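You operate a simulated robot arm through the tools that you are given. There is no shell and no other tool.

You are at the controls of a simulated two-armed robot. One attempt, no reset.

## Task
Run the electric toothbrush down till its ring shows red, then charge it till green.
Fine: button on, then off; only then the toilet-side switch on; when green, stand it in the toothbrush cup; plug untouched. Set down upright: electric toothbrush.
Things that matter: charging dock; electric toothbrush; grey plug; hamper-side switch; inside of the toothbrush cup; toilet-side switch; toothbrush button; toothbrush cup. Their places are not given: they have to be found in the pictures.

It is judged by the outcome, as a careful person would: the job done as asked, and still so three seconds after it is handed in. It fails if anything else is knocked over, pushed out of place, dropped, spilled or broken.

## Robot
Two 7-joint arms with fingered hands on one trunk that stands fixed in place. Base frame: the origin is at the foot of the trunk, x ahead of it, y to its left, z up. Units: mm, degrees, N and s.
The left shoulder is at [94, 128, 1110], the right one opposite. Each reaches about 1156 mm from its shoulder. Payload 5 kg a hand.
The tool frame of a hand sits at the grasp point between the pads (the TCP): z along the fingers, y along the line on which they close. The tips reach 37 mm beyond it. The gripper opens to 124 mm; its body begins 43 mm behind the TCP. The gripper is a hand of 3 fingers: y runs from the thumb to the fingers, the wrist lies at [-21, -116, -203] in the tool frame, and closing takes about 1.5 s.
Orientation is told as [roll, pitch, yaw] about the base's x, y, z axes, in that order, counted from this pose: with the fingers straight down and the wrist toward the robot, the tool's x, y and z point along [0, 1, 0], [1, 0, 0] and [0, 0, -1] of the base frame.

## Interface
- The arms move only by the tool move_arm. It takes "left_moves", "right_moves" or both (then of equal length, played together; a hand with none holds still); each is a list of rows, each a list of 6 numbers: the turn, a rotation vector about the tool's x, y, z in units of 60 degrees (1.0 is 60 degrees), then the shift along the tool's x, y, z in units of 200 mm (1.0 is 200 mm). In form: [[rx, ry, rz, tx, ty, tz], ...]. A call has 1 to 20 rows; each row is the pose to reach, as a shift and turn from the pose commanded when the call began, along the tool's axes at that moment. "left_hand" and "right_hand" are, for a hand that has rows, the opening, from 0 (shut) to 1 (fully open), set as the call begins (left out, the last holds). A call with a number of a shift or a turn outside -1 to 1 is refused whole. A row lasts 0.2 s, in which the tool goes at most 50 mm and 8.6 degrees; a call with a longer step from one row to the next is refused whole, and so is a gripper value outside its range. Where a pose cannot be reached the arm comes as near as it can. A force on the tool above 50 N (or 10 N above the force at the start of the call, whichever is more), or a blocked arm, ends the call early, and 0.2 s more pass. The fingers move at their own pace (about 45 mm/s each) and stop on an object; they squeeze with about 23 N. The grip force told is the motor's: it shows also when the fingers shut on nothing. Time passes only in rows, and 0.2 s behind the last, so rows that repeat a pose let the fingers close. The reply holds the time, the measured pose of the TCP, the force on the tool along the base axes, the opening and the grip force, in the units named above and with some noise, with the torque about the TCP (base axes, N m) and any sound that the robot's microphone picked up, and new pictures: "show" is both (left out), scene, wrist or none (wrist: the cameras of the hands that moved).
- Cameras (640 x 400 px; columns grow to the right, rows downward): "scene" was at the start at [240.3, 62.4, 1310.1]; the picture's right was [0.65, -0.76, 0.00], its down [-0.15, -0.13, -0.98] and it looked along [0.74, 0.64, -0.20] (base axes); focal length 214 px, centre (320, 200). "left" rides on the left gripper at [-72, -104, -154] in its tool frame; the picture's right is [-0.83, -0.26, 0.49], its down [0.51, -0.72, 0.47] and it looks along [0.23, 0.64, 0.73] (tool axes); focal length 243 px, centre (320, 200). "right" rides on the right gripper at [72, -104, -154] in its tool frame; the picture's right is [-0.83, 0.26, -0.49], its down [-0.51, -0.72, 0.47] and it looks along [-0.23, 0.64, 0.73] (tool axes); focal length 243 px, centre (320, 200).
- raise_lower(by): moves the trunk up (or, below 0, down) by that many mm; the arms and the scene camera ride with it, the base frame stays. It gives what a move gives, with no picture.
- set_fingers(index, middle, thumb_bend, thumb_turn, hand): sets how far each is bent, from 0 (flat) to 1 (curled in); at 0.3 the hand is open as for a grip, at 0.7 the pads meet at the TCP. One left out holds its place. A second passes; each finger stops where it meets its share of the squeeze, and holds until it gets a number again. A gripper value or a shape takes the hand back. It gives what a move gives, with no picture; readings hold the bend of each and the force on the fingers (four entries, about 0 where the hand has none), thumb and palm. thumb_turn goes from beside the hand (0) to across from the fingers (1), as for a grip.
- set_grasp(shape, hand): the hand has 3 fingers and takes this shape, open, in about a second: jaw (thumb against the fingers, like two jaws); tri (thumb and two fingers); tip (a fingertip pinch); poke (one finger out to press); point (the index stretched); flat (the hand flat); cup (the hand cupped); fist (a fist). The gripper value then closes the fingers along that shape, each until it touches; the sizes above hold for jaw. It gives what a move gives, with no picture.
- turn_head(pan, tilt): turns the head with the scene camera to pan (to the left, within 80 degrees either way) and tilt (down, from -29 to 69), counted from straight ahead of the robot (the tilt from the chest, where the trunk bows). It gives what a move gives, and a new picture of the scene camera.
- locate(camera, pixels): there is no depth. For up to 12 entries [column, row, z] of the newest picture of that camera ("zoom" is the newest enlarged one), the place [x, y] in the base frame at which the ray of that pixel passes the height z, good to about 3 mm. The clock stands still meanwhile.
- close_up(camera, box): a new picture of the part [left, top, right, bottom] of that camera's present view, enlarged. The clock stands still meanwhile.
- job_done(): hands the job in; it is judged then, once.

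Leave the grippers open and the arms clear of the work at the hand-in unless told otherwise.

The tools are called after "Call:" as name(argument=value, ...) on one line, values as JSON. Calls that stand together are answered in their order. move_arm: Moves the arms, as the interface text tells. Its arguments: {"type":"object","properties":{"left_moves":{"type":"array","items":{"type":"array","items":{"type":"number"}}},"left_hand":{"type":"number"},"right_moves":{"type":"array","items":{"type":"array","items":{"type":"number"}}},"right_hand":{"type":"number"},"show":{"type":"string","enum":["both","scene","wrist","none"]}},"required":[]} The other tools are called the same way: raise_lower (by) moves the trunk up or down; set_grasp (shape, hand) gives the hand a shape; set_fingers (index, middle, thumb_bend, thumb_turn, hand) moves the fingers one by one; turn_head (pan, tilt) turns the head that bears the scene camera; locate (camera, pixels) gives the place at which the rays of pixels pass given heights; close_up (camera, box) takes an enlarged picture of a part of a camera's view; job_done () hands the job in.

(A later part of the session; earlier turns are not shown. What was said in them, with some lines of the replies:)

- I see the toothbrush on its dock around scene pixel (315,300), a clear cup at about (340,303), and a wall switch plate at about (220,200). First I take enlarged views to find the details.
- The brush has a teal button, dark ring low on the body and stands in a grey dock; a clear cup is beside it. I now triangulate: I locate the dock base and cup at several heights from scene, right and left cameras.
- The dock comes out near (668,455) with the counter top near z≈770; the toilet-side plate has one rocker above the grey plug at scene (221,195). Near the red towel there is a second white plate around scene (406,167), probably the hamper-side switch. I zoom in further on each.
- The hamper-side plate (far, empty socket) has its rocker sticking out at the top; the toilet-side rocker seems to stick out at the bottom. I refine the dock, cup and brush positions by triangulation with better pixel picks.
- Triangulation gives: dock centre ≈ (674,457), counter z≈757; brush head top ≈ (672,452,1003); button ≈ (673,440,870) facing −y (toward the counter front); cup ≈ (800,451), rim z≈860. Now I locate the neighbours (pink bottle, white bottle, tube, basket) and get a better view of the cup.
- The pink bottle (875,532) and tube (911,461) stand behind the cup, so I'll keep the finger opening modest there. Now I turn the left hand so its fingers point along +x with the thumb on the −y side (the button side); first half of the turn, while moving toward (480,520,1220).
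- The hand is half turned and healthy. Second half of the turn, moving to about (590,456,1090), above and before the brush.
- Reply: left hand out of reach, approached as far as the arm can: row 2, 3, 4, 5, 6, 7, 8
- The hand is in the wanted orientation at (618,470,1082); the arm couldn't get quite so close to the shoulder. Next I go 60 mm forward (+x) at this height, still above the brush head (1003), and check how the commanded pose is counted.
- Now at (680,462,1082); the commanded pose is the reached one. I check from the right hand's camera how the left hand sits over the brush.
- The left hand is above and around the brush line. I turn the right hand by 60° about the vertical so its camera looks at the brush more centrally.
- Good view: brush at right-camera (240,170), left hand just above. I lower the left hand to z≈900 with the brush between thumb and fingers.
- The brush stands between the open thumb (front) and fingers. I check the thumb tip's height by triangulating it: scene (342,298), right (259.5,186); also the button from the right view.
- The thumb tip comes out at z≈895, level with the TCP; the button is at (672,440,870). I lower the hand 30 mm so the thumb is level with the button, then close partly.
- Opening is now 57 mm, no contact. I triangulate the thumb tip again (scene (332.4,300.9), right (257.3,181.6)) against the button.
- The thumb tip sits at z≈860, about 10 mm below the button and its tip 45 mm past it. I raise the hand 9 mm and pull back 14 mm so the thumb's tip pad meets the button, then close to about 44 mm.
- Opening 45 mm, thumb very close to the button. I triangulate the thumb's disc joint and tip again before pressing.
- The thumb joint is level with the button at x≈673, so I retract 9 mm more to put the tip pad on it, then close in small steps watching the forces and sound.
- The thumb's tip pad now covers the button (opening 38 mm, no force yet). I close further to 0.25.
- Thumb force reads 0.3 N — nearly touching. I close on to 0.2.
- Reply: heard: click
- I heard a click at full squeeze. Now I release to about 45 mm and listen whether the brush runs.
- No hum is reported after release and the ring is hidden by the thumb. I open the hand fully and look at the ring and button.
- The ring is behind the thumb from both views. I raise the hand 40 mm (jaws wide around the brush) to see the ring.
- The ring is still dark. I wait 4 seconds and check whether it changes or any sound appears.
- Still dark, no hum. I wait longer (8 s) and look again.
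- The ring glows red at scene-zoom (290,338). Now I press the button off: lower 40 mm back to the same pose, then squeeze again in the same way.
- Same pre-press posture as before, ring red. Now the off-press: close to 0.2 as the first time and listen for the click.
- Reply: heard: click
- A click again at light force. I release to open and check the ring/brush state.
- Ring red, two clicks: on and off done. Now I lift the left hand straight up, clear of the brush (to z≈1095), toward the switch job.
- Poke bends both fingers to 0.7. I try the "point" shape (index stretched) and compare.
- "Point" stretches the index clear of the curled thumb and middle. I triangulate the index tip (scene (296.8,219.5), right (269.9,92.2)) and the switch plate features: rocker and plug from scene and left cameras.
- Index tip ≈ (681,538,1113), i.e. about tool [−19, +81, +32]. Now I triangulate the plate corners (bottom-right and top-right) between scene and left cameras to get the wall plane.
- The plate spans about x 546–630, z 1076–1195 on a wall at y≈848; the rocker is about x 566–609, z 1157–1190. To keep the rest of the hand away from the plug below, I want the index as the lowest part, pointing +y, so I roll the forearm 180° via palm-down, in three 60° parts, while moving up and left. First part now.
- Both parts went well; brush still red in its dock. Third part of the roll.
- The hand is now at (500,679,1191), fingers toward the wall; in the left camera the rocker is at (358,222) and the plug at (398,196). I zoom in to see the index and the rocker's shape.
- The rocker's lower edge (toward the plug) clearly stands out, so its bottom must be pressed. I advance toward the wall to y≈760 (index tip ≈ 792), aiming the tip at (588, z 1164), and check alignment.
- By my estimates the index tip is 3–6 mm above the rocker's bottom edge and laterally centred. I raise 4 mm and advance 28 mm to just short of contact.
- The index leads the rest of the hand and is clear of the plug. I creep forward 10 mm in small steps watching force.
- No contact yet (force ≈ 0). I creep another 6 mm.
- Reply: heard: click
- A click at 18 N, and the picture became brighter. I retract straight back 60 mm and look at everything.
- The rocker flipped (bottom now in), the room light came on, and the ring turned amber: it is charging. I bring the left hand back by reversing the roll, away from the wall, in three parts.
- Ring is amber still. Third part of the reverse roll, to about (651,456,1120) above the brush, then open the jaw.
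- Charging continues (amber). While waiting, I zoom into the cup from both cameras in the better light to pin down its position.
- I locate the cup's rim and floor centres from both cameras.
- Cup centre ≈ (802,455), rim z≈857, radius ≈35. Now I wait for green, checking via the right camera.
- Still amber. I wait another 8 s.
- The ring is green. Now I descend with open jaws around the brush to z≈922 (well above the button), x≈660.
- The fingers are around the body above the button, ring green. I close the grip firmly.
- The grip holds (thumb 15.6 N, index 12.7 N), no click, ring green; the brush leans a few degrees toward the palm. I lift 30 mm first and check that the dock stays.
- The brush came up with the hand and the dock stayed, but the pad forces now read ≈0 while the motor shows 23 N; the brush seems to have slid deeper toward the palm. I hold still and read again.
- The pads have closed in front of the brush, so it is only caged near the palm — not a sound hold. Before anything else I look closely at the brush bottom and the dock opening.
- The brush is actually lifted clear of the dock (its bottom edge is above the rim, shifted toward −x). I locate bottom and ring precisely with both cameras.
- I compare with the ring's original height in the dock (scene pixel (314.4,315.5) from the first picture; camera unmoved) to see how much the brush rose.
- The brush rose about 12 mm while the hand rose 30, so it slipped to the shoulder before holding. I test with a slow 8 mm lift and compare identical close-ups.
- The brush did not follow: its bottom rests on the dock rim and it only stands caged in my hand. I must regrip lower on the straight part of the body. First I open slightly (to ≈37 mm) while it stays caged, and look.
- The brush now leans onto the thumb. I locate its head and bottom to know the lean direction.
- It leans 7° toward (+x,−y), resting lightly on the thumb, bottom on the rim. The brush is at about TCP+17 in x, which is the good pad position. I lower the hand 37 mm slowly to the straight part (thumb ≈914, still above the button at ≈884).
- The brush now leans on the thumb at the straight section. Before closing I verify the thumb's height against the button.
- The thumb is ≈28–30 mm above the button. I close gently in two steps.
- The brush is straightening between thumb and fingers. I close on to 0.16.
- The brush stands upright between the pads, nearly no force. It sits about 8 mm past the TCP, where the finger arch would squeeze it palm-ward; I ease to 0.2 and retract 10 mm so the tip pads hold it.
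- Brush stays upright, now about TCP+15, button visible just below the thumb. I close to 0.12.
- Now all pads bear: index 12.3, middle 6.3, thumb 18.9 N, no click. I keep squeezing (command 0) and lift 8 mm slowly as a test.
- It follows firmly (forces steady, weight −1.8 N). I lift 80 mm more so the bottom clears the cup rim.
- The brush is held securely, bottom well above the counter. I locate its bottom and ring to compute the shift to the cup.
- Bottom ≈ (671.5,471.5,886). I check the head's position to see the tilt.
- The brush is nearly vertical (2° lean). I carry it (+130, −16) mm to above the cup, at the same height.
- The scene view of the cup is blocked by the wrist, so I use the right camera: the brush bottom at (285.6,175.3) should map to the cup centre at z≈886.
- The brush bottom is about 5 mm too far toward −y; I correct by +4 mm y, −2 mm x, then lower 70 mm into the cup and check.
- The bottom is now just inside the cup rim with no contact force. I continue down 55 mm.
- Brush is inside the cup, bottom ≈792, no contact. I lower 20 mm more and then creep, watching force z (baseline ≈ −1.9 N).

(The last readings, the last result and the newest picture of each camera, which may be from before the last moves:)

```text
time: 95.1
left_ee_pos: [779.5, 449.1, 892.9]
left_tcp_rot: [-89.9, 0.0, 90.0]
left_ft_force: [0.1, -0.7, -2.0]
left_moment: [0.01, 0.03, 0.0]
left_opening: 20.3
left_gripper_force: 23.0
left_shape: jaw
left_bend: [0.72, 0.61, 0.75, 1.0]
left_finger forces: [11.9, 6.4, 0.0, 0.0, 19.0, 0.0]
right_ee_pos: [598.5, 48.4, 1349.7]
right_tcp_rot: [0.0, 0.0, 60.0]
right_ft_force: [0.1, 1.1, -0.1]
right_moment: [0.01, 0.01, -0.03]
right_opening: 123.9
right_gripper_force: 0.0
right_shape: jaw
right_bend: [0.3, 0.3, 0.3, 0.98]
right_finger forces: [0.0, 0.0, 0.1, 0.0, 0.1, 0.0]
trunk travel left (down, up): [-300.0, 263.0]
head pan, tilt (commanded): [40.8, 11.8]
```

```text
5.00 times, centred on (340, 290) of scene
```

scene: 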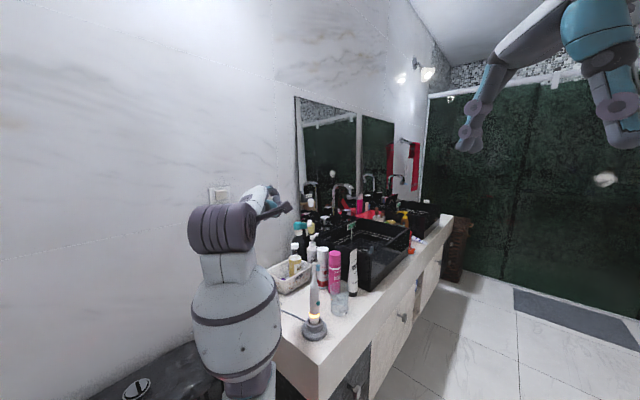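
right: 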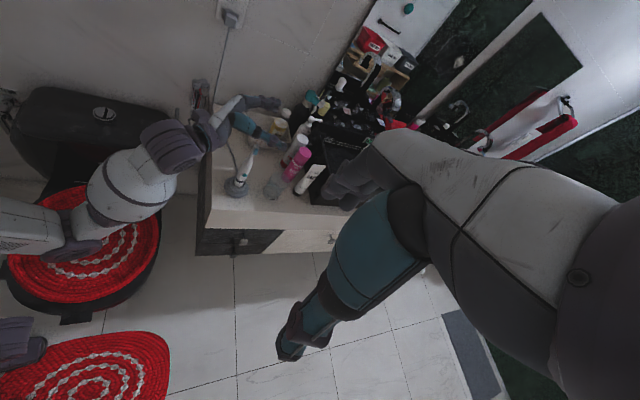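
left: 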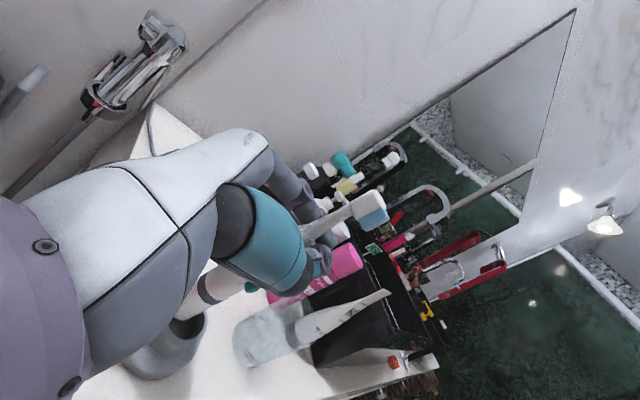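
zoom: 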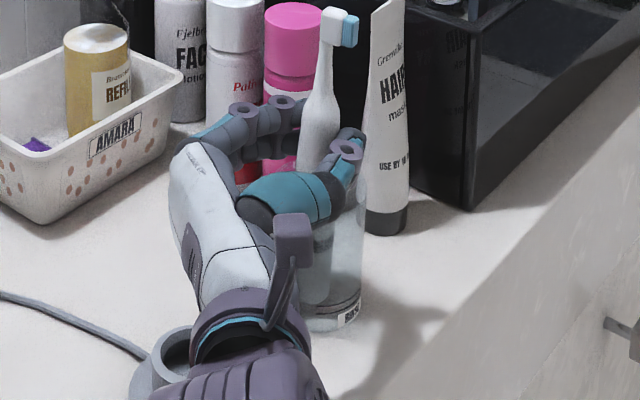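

Bottom ≈768, no contact yet. I creep 4 mm.

Call:
move_arm(left_moves=[[0, 0, 0, 0.01, 0, 0], [0, 0, 0, 0.02, 0, 0], [0, 0, 0, 0.02, 0, 0]], show="none")

Call:
close_up(camera="right", box=[260, 165, 300, 205])

Call:
close_up(camera="scene", box=[325, 275, 360, 320])

```text
time: 95.9
left_ee_pos: [779.6, 448.2, 891.0]
left_tcp_rot: [-90.0, 0.0, 90.0]
left_ft_force: [-0.5, 0.7, -1.8]
left_moment: [0.0, 0.01, 0.0]
left_opening: 20.6
left_gripper_force: 23.4
left_shape: jaw
left_bend: [0.72, 0.61, 0.75, 1.0]
left_finger forces: [12.0, 6.5, 0.0, 0.0, 18.9, 0.0]
right_ee_pos: [598.4, 48.8, 1349.0]
right_tcp_rot: [-0.1, 0.1, 60.0]
right_ft_force: [-0.7, 0.3, -0.1]
right_moment: [0.03, 0.04, -0.01]
right_opening: 123.7
right_gripper_force: 0.2
right_shape: jaw
right_bend: [0.3, 0.3, 0.3, 0.98]
right_finger forces: [0.0, 0.0, 0.0, 0.0, 0.1, 0.0]
trunk travel left (down, up): [-300.0, 263.0]
head pan, tilt (commanded): [40.8, 11.8]
```

```text
10.00 times, centred on (280, 185) of right
```

zoom: 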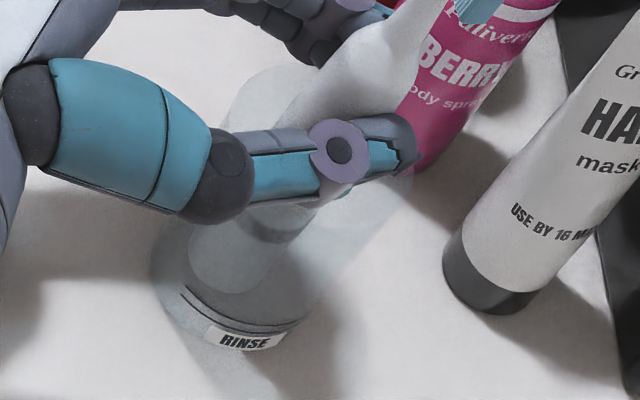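

```text
8.89 times, centred on (342, 298) of scene
```

zoom: 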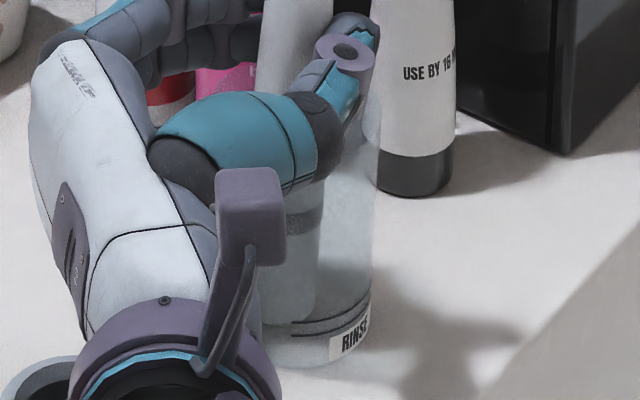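

Still free. I creep another 3 mm.

Call:
move_arm(left_moves=[[0, 0, 0, 0.007, 0, 0], [0, 0, 0, 0.015, 0, 0], [0, 0, 0, 0.015, 0, 0]], show="none")

Call:
close_up(camera="right", box=[260, 165, 300, 205])

```text
time: 96.7
left_ee_pos: [779.3, 448.1, 888.3]
left_tcp_rot: [-90.1, -0.1, 90.1]
left_ft_force: [0.5, 0.8, 6.4]
left_moment: [0.09, -0.17, 0.02]
left_opening: 20.7
left_gripper_force: 23.0
left_shape: jaw
left_bend: [0.72, 0.61, 0.75, 1.0]
left_finger forces: [12.6, 7.1, 0.1, 0.1, 18.9, 0.0]
right_ee_pos: [597.2, 47.3, 1349.7]
right_tcp_rot: [-0.1, 0.0, 60.0]
right_ft_force: [-0.4, 0.2, -0.8]
right_moment: [0.0, -0.02, -0.01]
right_opening: 123.6
right_gripper_force: 0.1
right_shape: jaw
right_bend: [0.3, 0.3, 0.3, 0.98]
right_finger forces: [0.0, 0.0, 0.1, 0.1, 0.0, 0.0]
trunk travel left (down, up): [-300.0, 263.0]
head pan, tilt (commanded): [40.8, 11.8]
```

```text
10.00 times, centred on (280, 185) of right
```

zoom: 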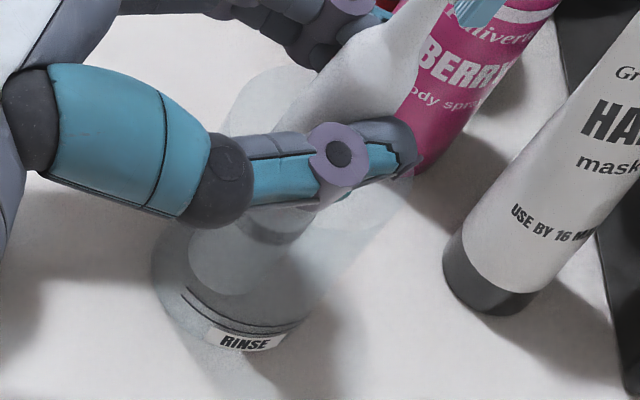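

Contact: +8 N at about TCP+(20,11) mm, i.e. under the brush — its bottom stands on the cup floor. I ease up 1 mm and open gradually.

Call:
move_arm(left_moves=[[0, 0, 0, -0.003, 0, 0], [0, 0, 0, -0.006, 0, 0], [0, 0, 0, -0.006, 0, 0]], show="none")

Call:
move_arm(left_moves=[[0, 0, 0, 0, 0, 0], [0, 0, 0, 0, 0, 0], [0, 0, 0, 0, 0, 0], [0, 0, 0, 0, 0, 0]], left_hand=0.25, show="none")

Call:
close_up(camera="right", box=[255, 150, 315, 210])

Call:
close_up(camera="scene", box=[310, 250, 370, 330])

```text
time: 97.5
left_ee_pos: [779.1, 447.5, 889.0]
left_tcp_rot: [-89.9, 0.0, 90.0]
left_ft_force: [0.0, 1.2, 6.7]
left_moment: [0.09, -0.18, 0.01]
left_opening: 20.4
left_gripper_force: 22.8
left_shape: jaw
left_bend: [0.72, 0.61, 0.75, 1.0]
left_finger forces: [12.4, 7.5, 0.0, 0.1, 18.9, 0.1]
right_ee_pos: [598.3, 46.9, 1351.3]
right_tcp_rot: [0.1, 0.0, 60.1]
right_ft_force: [-0.8, -0.6, 0.0]
right_moment: [0.0, -0.02, 0.02]
right_opening: 123.5
right_gripper_force: 0.1
right_shape: jaw
right_bend: [0.3, 0.3, 0.3, 0.98]
right_finger forces: [0.0, 0.0, 0.1, 0.1, 0.0, 0.1]
trunk travel left (down, up): [-300.0, 263.0]
head pan, tilt (commanded): [40.8, 11.8]
```

```text
time: 98.5
left_ee_pos: [780.3, 448.9, 887.3]
left_tcp_rot: [-90.0, 0.0, 89.9]
left_ft_force: [0.5, 0.1, -1.0]
left_moment: [-0.02, -0.01, -0.02]
left_opening: 31.0
left_gripper_force: 0.0
left_shape: jaw
left_bend: [0.73, 0.56, 0.74, 1.0]
left_finger forces: [0.1, 0.2, 0.0, 0.0, 0.0, 0.0]
right_ee_pos: [599.7, 47.6, 1350.4]
right_tcp_rot: [0.0, 0.0, 60.0]
right_ft_force: [-0.1, -1.1, 0.4]
right_moment: [-0.03, 0.0, -0.01]
right_opening: 123.5
right_gripper_force: 0.1
right_shape: jaw
right_bend: [0.3, 0.3, 0.3, 0.98]
right_finger forces: [0.1, 0.0, 0.0, 0.1, 0.0, 0.0]
trunk travel left (down, up): [-300.0, 263.0]
head pan, tilt (commanded): [40.8, 11.8]
```

```text
6.67 times, centred on (285, 180) of right
```

zoom: 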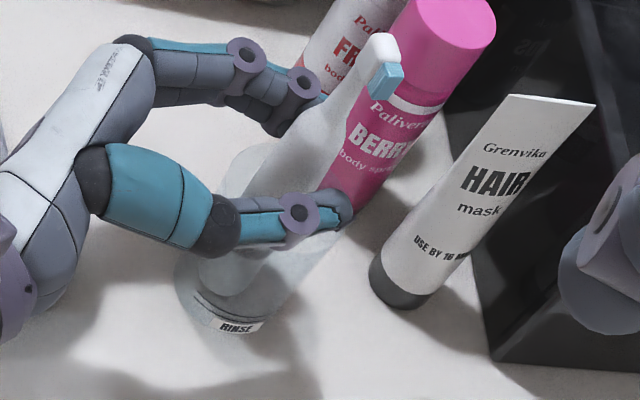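

```text
5.00 times, centred on (340, 290) of scene
```

zoom: 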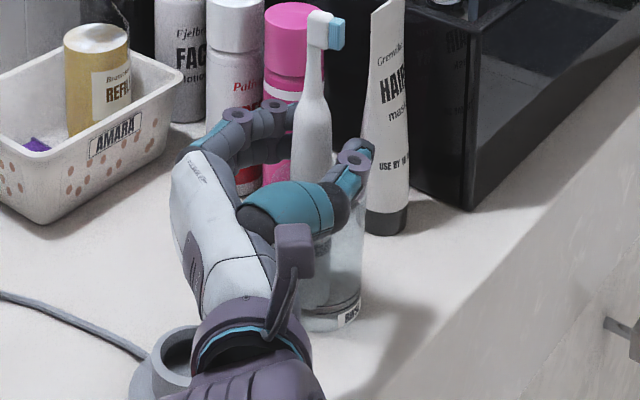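

Released; the brush stands in the cup, just brushing the fingers. I open further to 0.45.

Call:
move_arm(left_moves=[[0, 0, 0, 0, 0, 0], [0, 0, 0, 0, 0, 0], [0, 0, 0, 0, 0, 0], [0, 0, 0, 0, 0, 0]], left_hand=0.45, show="none")

Call:
close_up(camera="right", box=[255, 150, 315, 210])

Call:
close_up(camera="scene", box=[310, 250, 370, 330])

```text
time: 99.5
left_ee_pos: [779.2, 448.3, 887.9]
left_tcp_rot: [-90.0, 0.1, 90.0]
left_ft_force: [-1.3, 0.4, -0.1]
left_moment: [-0.03, 0.01, -0.02]
left_opening: 55.3
left_gripper_force: 0.1
left_shape: jaw
left_bend: [0.74, 0.47, 0.71, 1.0]
left_finger forces: [0.0, 0.0, 0.1, 0.1, 0.0, 0.1]
right_ee_pos: [599.9, 46.8, 1350.6]
right_tcp_rot: [-0.1, -0.1, 59.9]
right_ft_force: [0.3, -0.7, -0.1]
right_moment: [-0.03, 0.02, 0.0]
right_opening: 123.8
right_gripper_force: 0.1
right_shape: jaw
right_bend: [0.3, 0.3, 0.3, 0.98]
right_finger forces: [0.1, 0.0, 0.0, 0.0, 0.0, 0.0]
trunk travel left (down, up): [-300.0, 263.0]
head pan, tilt (commanded): [40.8, 11.8]
```

```text
6.67 times, centred on (285, 180) of right
```

zoom: 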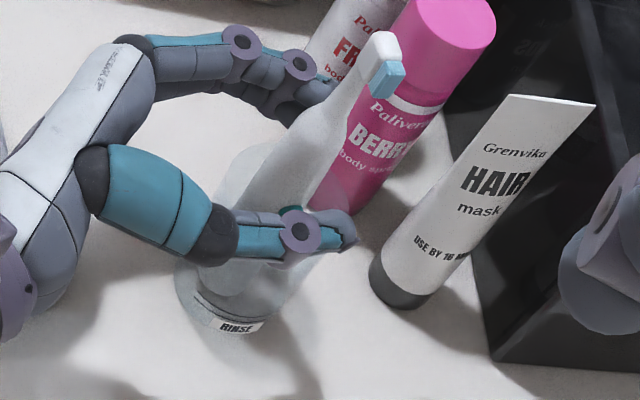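

```text
5.00 times, centred on (340, 290) of scene
```

zoom: 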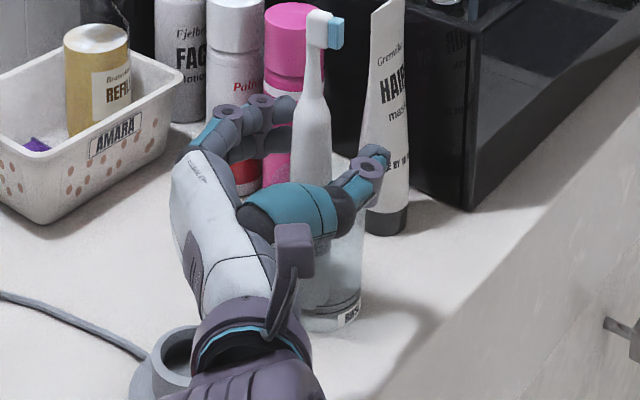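

The brush stands upright by itself in the cup. I open to 0.65 and raise the hand straight up past the head.

Call:
move_arm(left_moves=[[0, 0, 0, 0, 0, 0], [0, 0, 0, 0, 0, 0], [0, 0, 0, 0, 0, 0], [0, 0, 0, 0, 0, 0]], left_hand=0.65, show="none")

Call:
move_arm(left_moves=[[0, 0, 0, -0.05, 0, 0], [0, 0, 0, -0.12, 0, 0], [0, 0, 0, -0.22, 0, 0], [0, 0, 0, -0.34, 0, 0], [0, 0, 0, -0.46, 0, 0], [0, 0, 0, -0.58, 0, 0], [0, 0, 0, -0.7, 0, 0], [0, 0, 0, -0.82, 0, 0], [0, 0, 0, -0.94, 0, 0], [0, 0, 0, -1.0, 0, 0]], show="none")

Call:
close_up(camera="right", box=[235, 120, 325, 210])

Call:
close_up(camera="scene", box=[290, 240, 380, 330])

```text
time: 100.5
left_ee_pos: [779.6, 447.9, 887.7]
left_tcp_rot: [-90.0, 0.0, 90.0]
left_ft_force: [0.1, 0.3, -0.1]
left_moment: [0.02, -0.01, 0.03]
left_opening: 80.3
left_gripper_force: 0.2
left_shape: jaw
left_bend: [0.28, 0.39, 0.62, 1.0]
left_finger forces: [0.0, 0.1, 0.1, 0.0, 0.0, 0.0]
right_ee_pos: [599.0, 46.5, 1350.0]
right_tcp_rot: [0.0, 0.0, 60.0]
right_ft_force: [0.4, -0.5, 0.6]
right_moment: [-0.01, -0.03, 0.02]
right_opening: 123.8
right_gripper_force: 0.0
right_shape: jaw
right_bend: [0.3, 0.3, 0.3, 0.98]
right_finger forces: [0.0, 0.1, 0.0, 0.1, 0.0, 0.1]
trunk travel left (down, up): [-300.0, 263.0]
head pan, tilt (commanded): [40.8, 11.8]
```

```text
time: 102.7
left_ee_pos: [779.1, 448.9, 1089.7]
left_tcp_rot: [-90.0, 0.0, 90.0]
left_ft_force: [-0.5, -0.6, 0.4]
left_moment: [-0.03, -0.01, 0.0]
left_opening: 80.4
left_gripper_force: 0.0
left_shape: jaw
left_bend: [0.28, 0.39, 0.62, 1.0]
left_finger forces: [0.0, 0.0, 0.0, 0.0, 0.1, 0.0]
right_ee_pos: [598.4, 46.7, 1349.1]
right_tcp_rot: [-0.1, 0.0, 60.0]
right_ft_force: [0.2, 0.5, -0.3]
right_moment: [-0.02, 0.0, 0.0]
right_opening: 123.9
right_gripper_force: 0.1
right_shape: jaw
right_bend: [0.3, 0.3, 0.3, 0.98]
right_finger forces: [0.0, 0.0, 0.0, 0.0, 0.0, 0.0]
trunk travel left (down, up): [-300.0, 263.0]
head pan, tilt (commanded): [40.8, 11.8]
```

```text
4.44 times, centred on (280, 165) of right
```

zoom: 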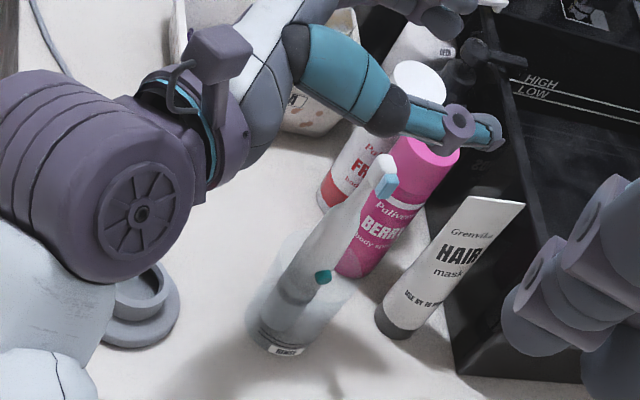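

```text
4.44 times, centred on (335, 285) of scene
```

zoom: 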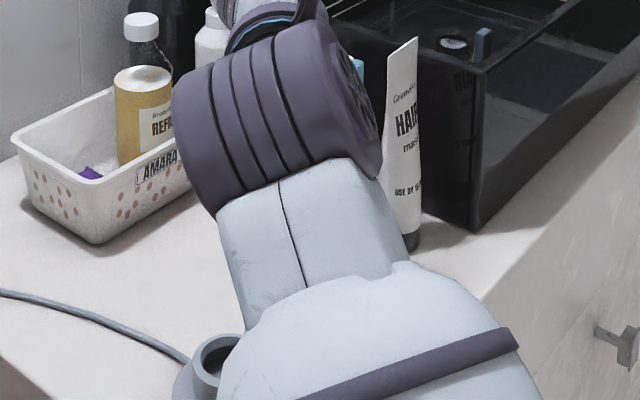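

The hand is above, brush standing in the cup. I retract the left hand back and up, opening fully.

Call:
move_arm(left_moves=[[0, 0, 0, -0.05, 0, -0.08], [0, 0, 0, -0.1, 0, -0.2], [0, 0, 0, -0.15, 0, -0.32], [0, 0, 0, -0.2, 0, -0.44], [0, 0, 0, -0.25, 0, -0.55], [0, 0, 0, -0.3, 0, -0.65], [0, 0, 0, -0.3, 0, -0.65]], left_hand=1.0, show="none")

Call:
move_arm(left_moves=[[0.072, 0.072, 0.072, -0.03, 0.03, -0.06], [0.144, 0.144, 0.144, -0.06, 0.06, -0.12], [0.216, 0.216, 0.216, -0.09, 0.09, -0.18], [0.289, 0.289, 0.289, -0.12, 0.12, -0.24], [0.361, 0.361, 0.361, -0.15, 0.15, -0.3], [0.433, 0.433, 0.433, -0.18, 0.18, -0.36], [0.505, 0.505, 0.505, -0.21, 0.21, -0.42], [0.5774, 0.5774, 0.5774, -0.25, 0.25, -0.5]], show="scene")

```text
time: 104.3
left_ee_pos: [651.0, 448.3, 1147.0]
left_tcp_rot: [-90.0, 0.0, 90.0]
left_ft_force: [0.4, -0.7, -0.6]
left_moment: [-0.03, 0.04, -0.06]
left_opening: 123.6
left_gripper_force: 0.0
left_shape: jaw
left_bend: [0.3, 0.3, 0.3, 0.98]
left_finger forces: [0.0, 0.0, 0.0, 0.0, 0.1, 0.1]
right_ee_pos: [599.3, 46.7, 1350.4]
right_tcp_rot: [0.0, 0.1, 60.0]
right_ft_force: [0.3, -0.3, -0.2]
right_moment: [0.02, 0.01, 0.0]
right_opening: 123.6
right_gripper_force: 0.1
right_shape: jaw
right_bend: [0.3, 0.3, 0.3, 0.98]
right_finger forces: [0.1, 0.0, 0.1, 0.0, 0.0, 0.0]
trunk travel left (down, up): [-300.0, 263.0]
head pan, tilt (commanded): [40.8, 11.8]
```

```text
time: 106.1
left_ee_pos: [546.9, 497.5, 1200.5]
left_tcp_rot: [-45.0, -19.5, 44.9]
left_ft_force: [0.9, -0.5, 0.8]
left_moment: [0.01, -0.01, 0.04]
left_opening: 123.6
left_gripper_force: 0.0
left_shape: jaw
left_bend: [0.3, 0.3, 0.3, 0.98]
left_finger forces: [0.1, 0.0, 0.0, 0.1, 0.0, 0.1]
right_ee_pos: [597.2, 46.8, 1351.8]
right_tcp_rot: [-0.1, -0.1, 60.1]
right_ft_force: [-0.8, -0.6, 0.5]
right_moment: [0.01, -0.04, 0.04]
right_opening: 123.8
right_gripper_force: 0.0
right_shape: jaw
right_bend: [0.3, 0.3, 0.3, 0.98]
right_finger forces: [0.1, 0.1, 0.0, 0.0, 0.1, 0.0]
trunk travel left (down, up): [-300.0, 263.0]
head pan, tilt (commanded): [40.8, 11.8]
```

scene: 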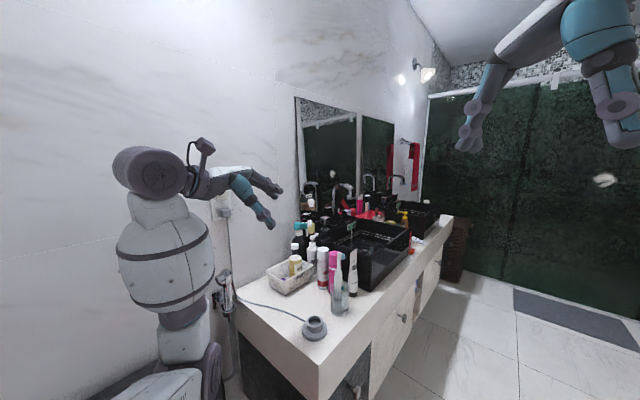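

The brush stands in the cup and the dock is empty in place. I bring the left arm to its starting pose and then inspect everything.

Call:
move_arm(left_moves=[[0.072, 0.072, 0.072, 0.021, 0.023, -0.12], [0.144, 0.144, 0.144, 0.042, 0.047, -0.24], [0.216, 0.216, 0.216, 0.063, 0.07, -0.36], [0.289, 0.289, 0.289, 0.084, 0.094, -0.48], [0.361, 0.361, 0.361, 0.105, 0.117, -0.6], [0.433, 0.433, 0.433, 0.126, 0.14, -0.72], [0.505, 0.505, 0.505, 0.147, 0.164, -0.84], [0.5774, 0.5774, 0.5774, 0.168, 0.188, -0.967]], show="both")

Call:
close_up(camera="scene", box=[290, 240, 380, 340])

Call:
close_up(camera="right", box=[200, 100, 320, 220])

Call:
close_up(camera="scene", box=[205, 180, 240, 225])

```text
time: 107.9
left_ee_pos: [432.7, 608.2, 1319.9]
left_tcp_rot: [0.2, 0.1, -0.1]
left_ft_force: [-1.1, -0.2, -0.7]
left_moment: [0.01, -0.01, -0.01]
left_opening: 123.6
left_gripper_force: 0.1
left_shape: jaw
left_bend: [0.3, 0.3, 0.3, 0.98]
left_finger forces: [0.0, 0.0, 0.0, 0.0, 0.0, 0.1]
right_ee_pos: [597.1, 46.4, 1350.4]
right_tcp_rot: [0.0, -0.2, 60.0]
right_ft_force: [-1.1, -1.1, -0.2]
right_moment: [-0.02, -0.02, -0.04]
right_opening: 123.6
right_gripper_force: 0.0
right_shape: jaw
right_bend: [0.3, 0.3, 0.3, 0.98]
right_finger forces: [0.1, 0.0, 0.1, 0.0, 0.1, 0.0]
trunk travel left (down, up): [-300.0, 263.0]
head pan, tilt (commanded): [40.8, 11.8]
```

scene: 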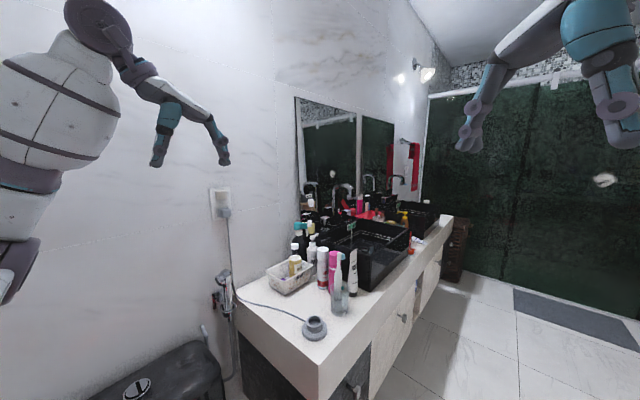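
left: 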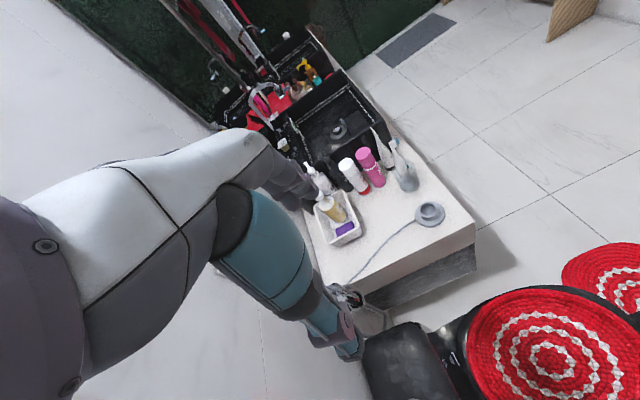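

```text
4.00 times, centred on (335, 290) of scene
```

zoom: 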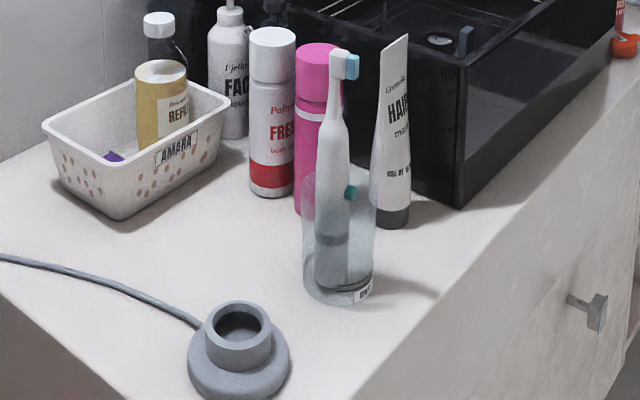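

```text
3.33 times, centred on (260, 160) of right
```

zoom: 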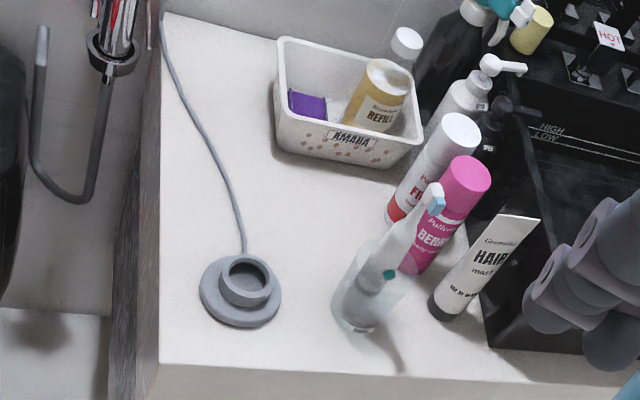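

```text
8.89 times, centred on (222, 202) of scene
```

zoom: 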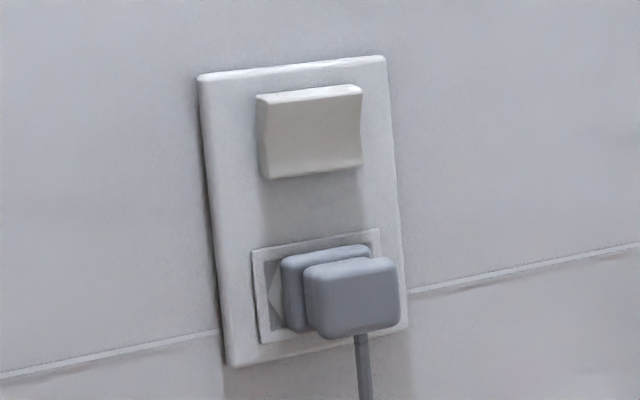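

All is in order: the brush stands upright in the cup at scene (340,285), button off with no further clicks. The dock, plug, cup and bottles are in place, and the toilet-side rocker is on. Both grippers are open and the arms are clear. I hand the job in.

Call:
job_done()

```text
The job is handed in.
```

The job is handed in. The toothbrush was run down to red, charged to green, and now stands upright in the toothbrush cup.

- **Button:** I pressed it on and waited until the ring glowed red. A second press then turned it off. A click was heard each time, and none after that while I handled the brush.
- **Charging:** Only after the second press did I switch on the toilet-side switch. The ring went amber, then green. That switch also turned on the room light.
- **Moving the brush:** My first grip slipped while lifting it out of the dock, and the brush rested on the dock rim, held loosely in the hand. I took a new grip lower down, and it held all the way to the cup.
- **Everything else:** The plug and the hamper-side switch were not touched. The dock, cup and bottles looked in place in the last pictures, and the brush stood upright in the cup. Both hands are open and clear of the counter.

I could not confirm that the brush is off from any motor sound, because none was picked up even while it was running. I am relying on the two clicks.
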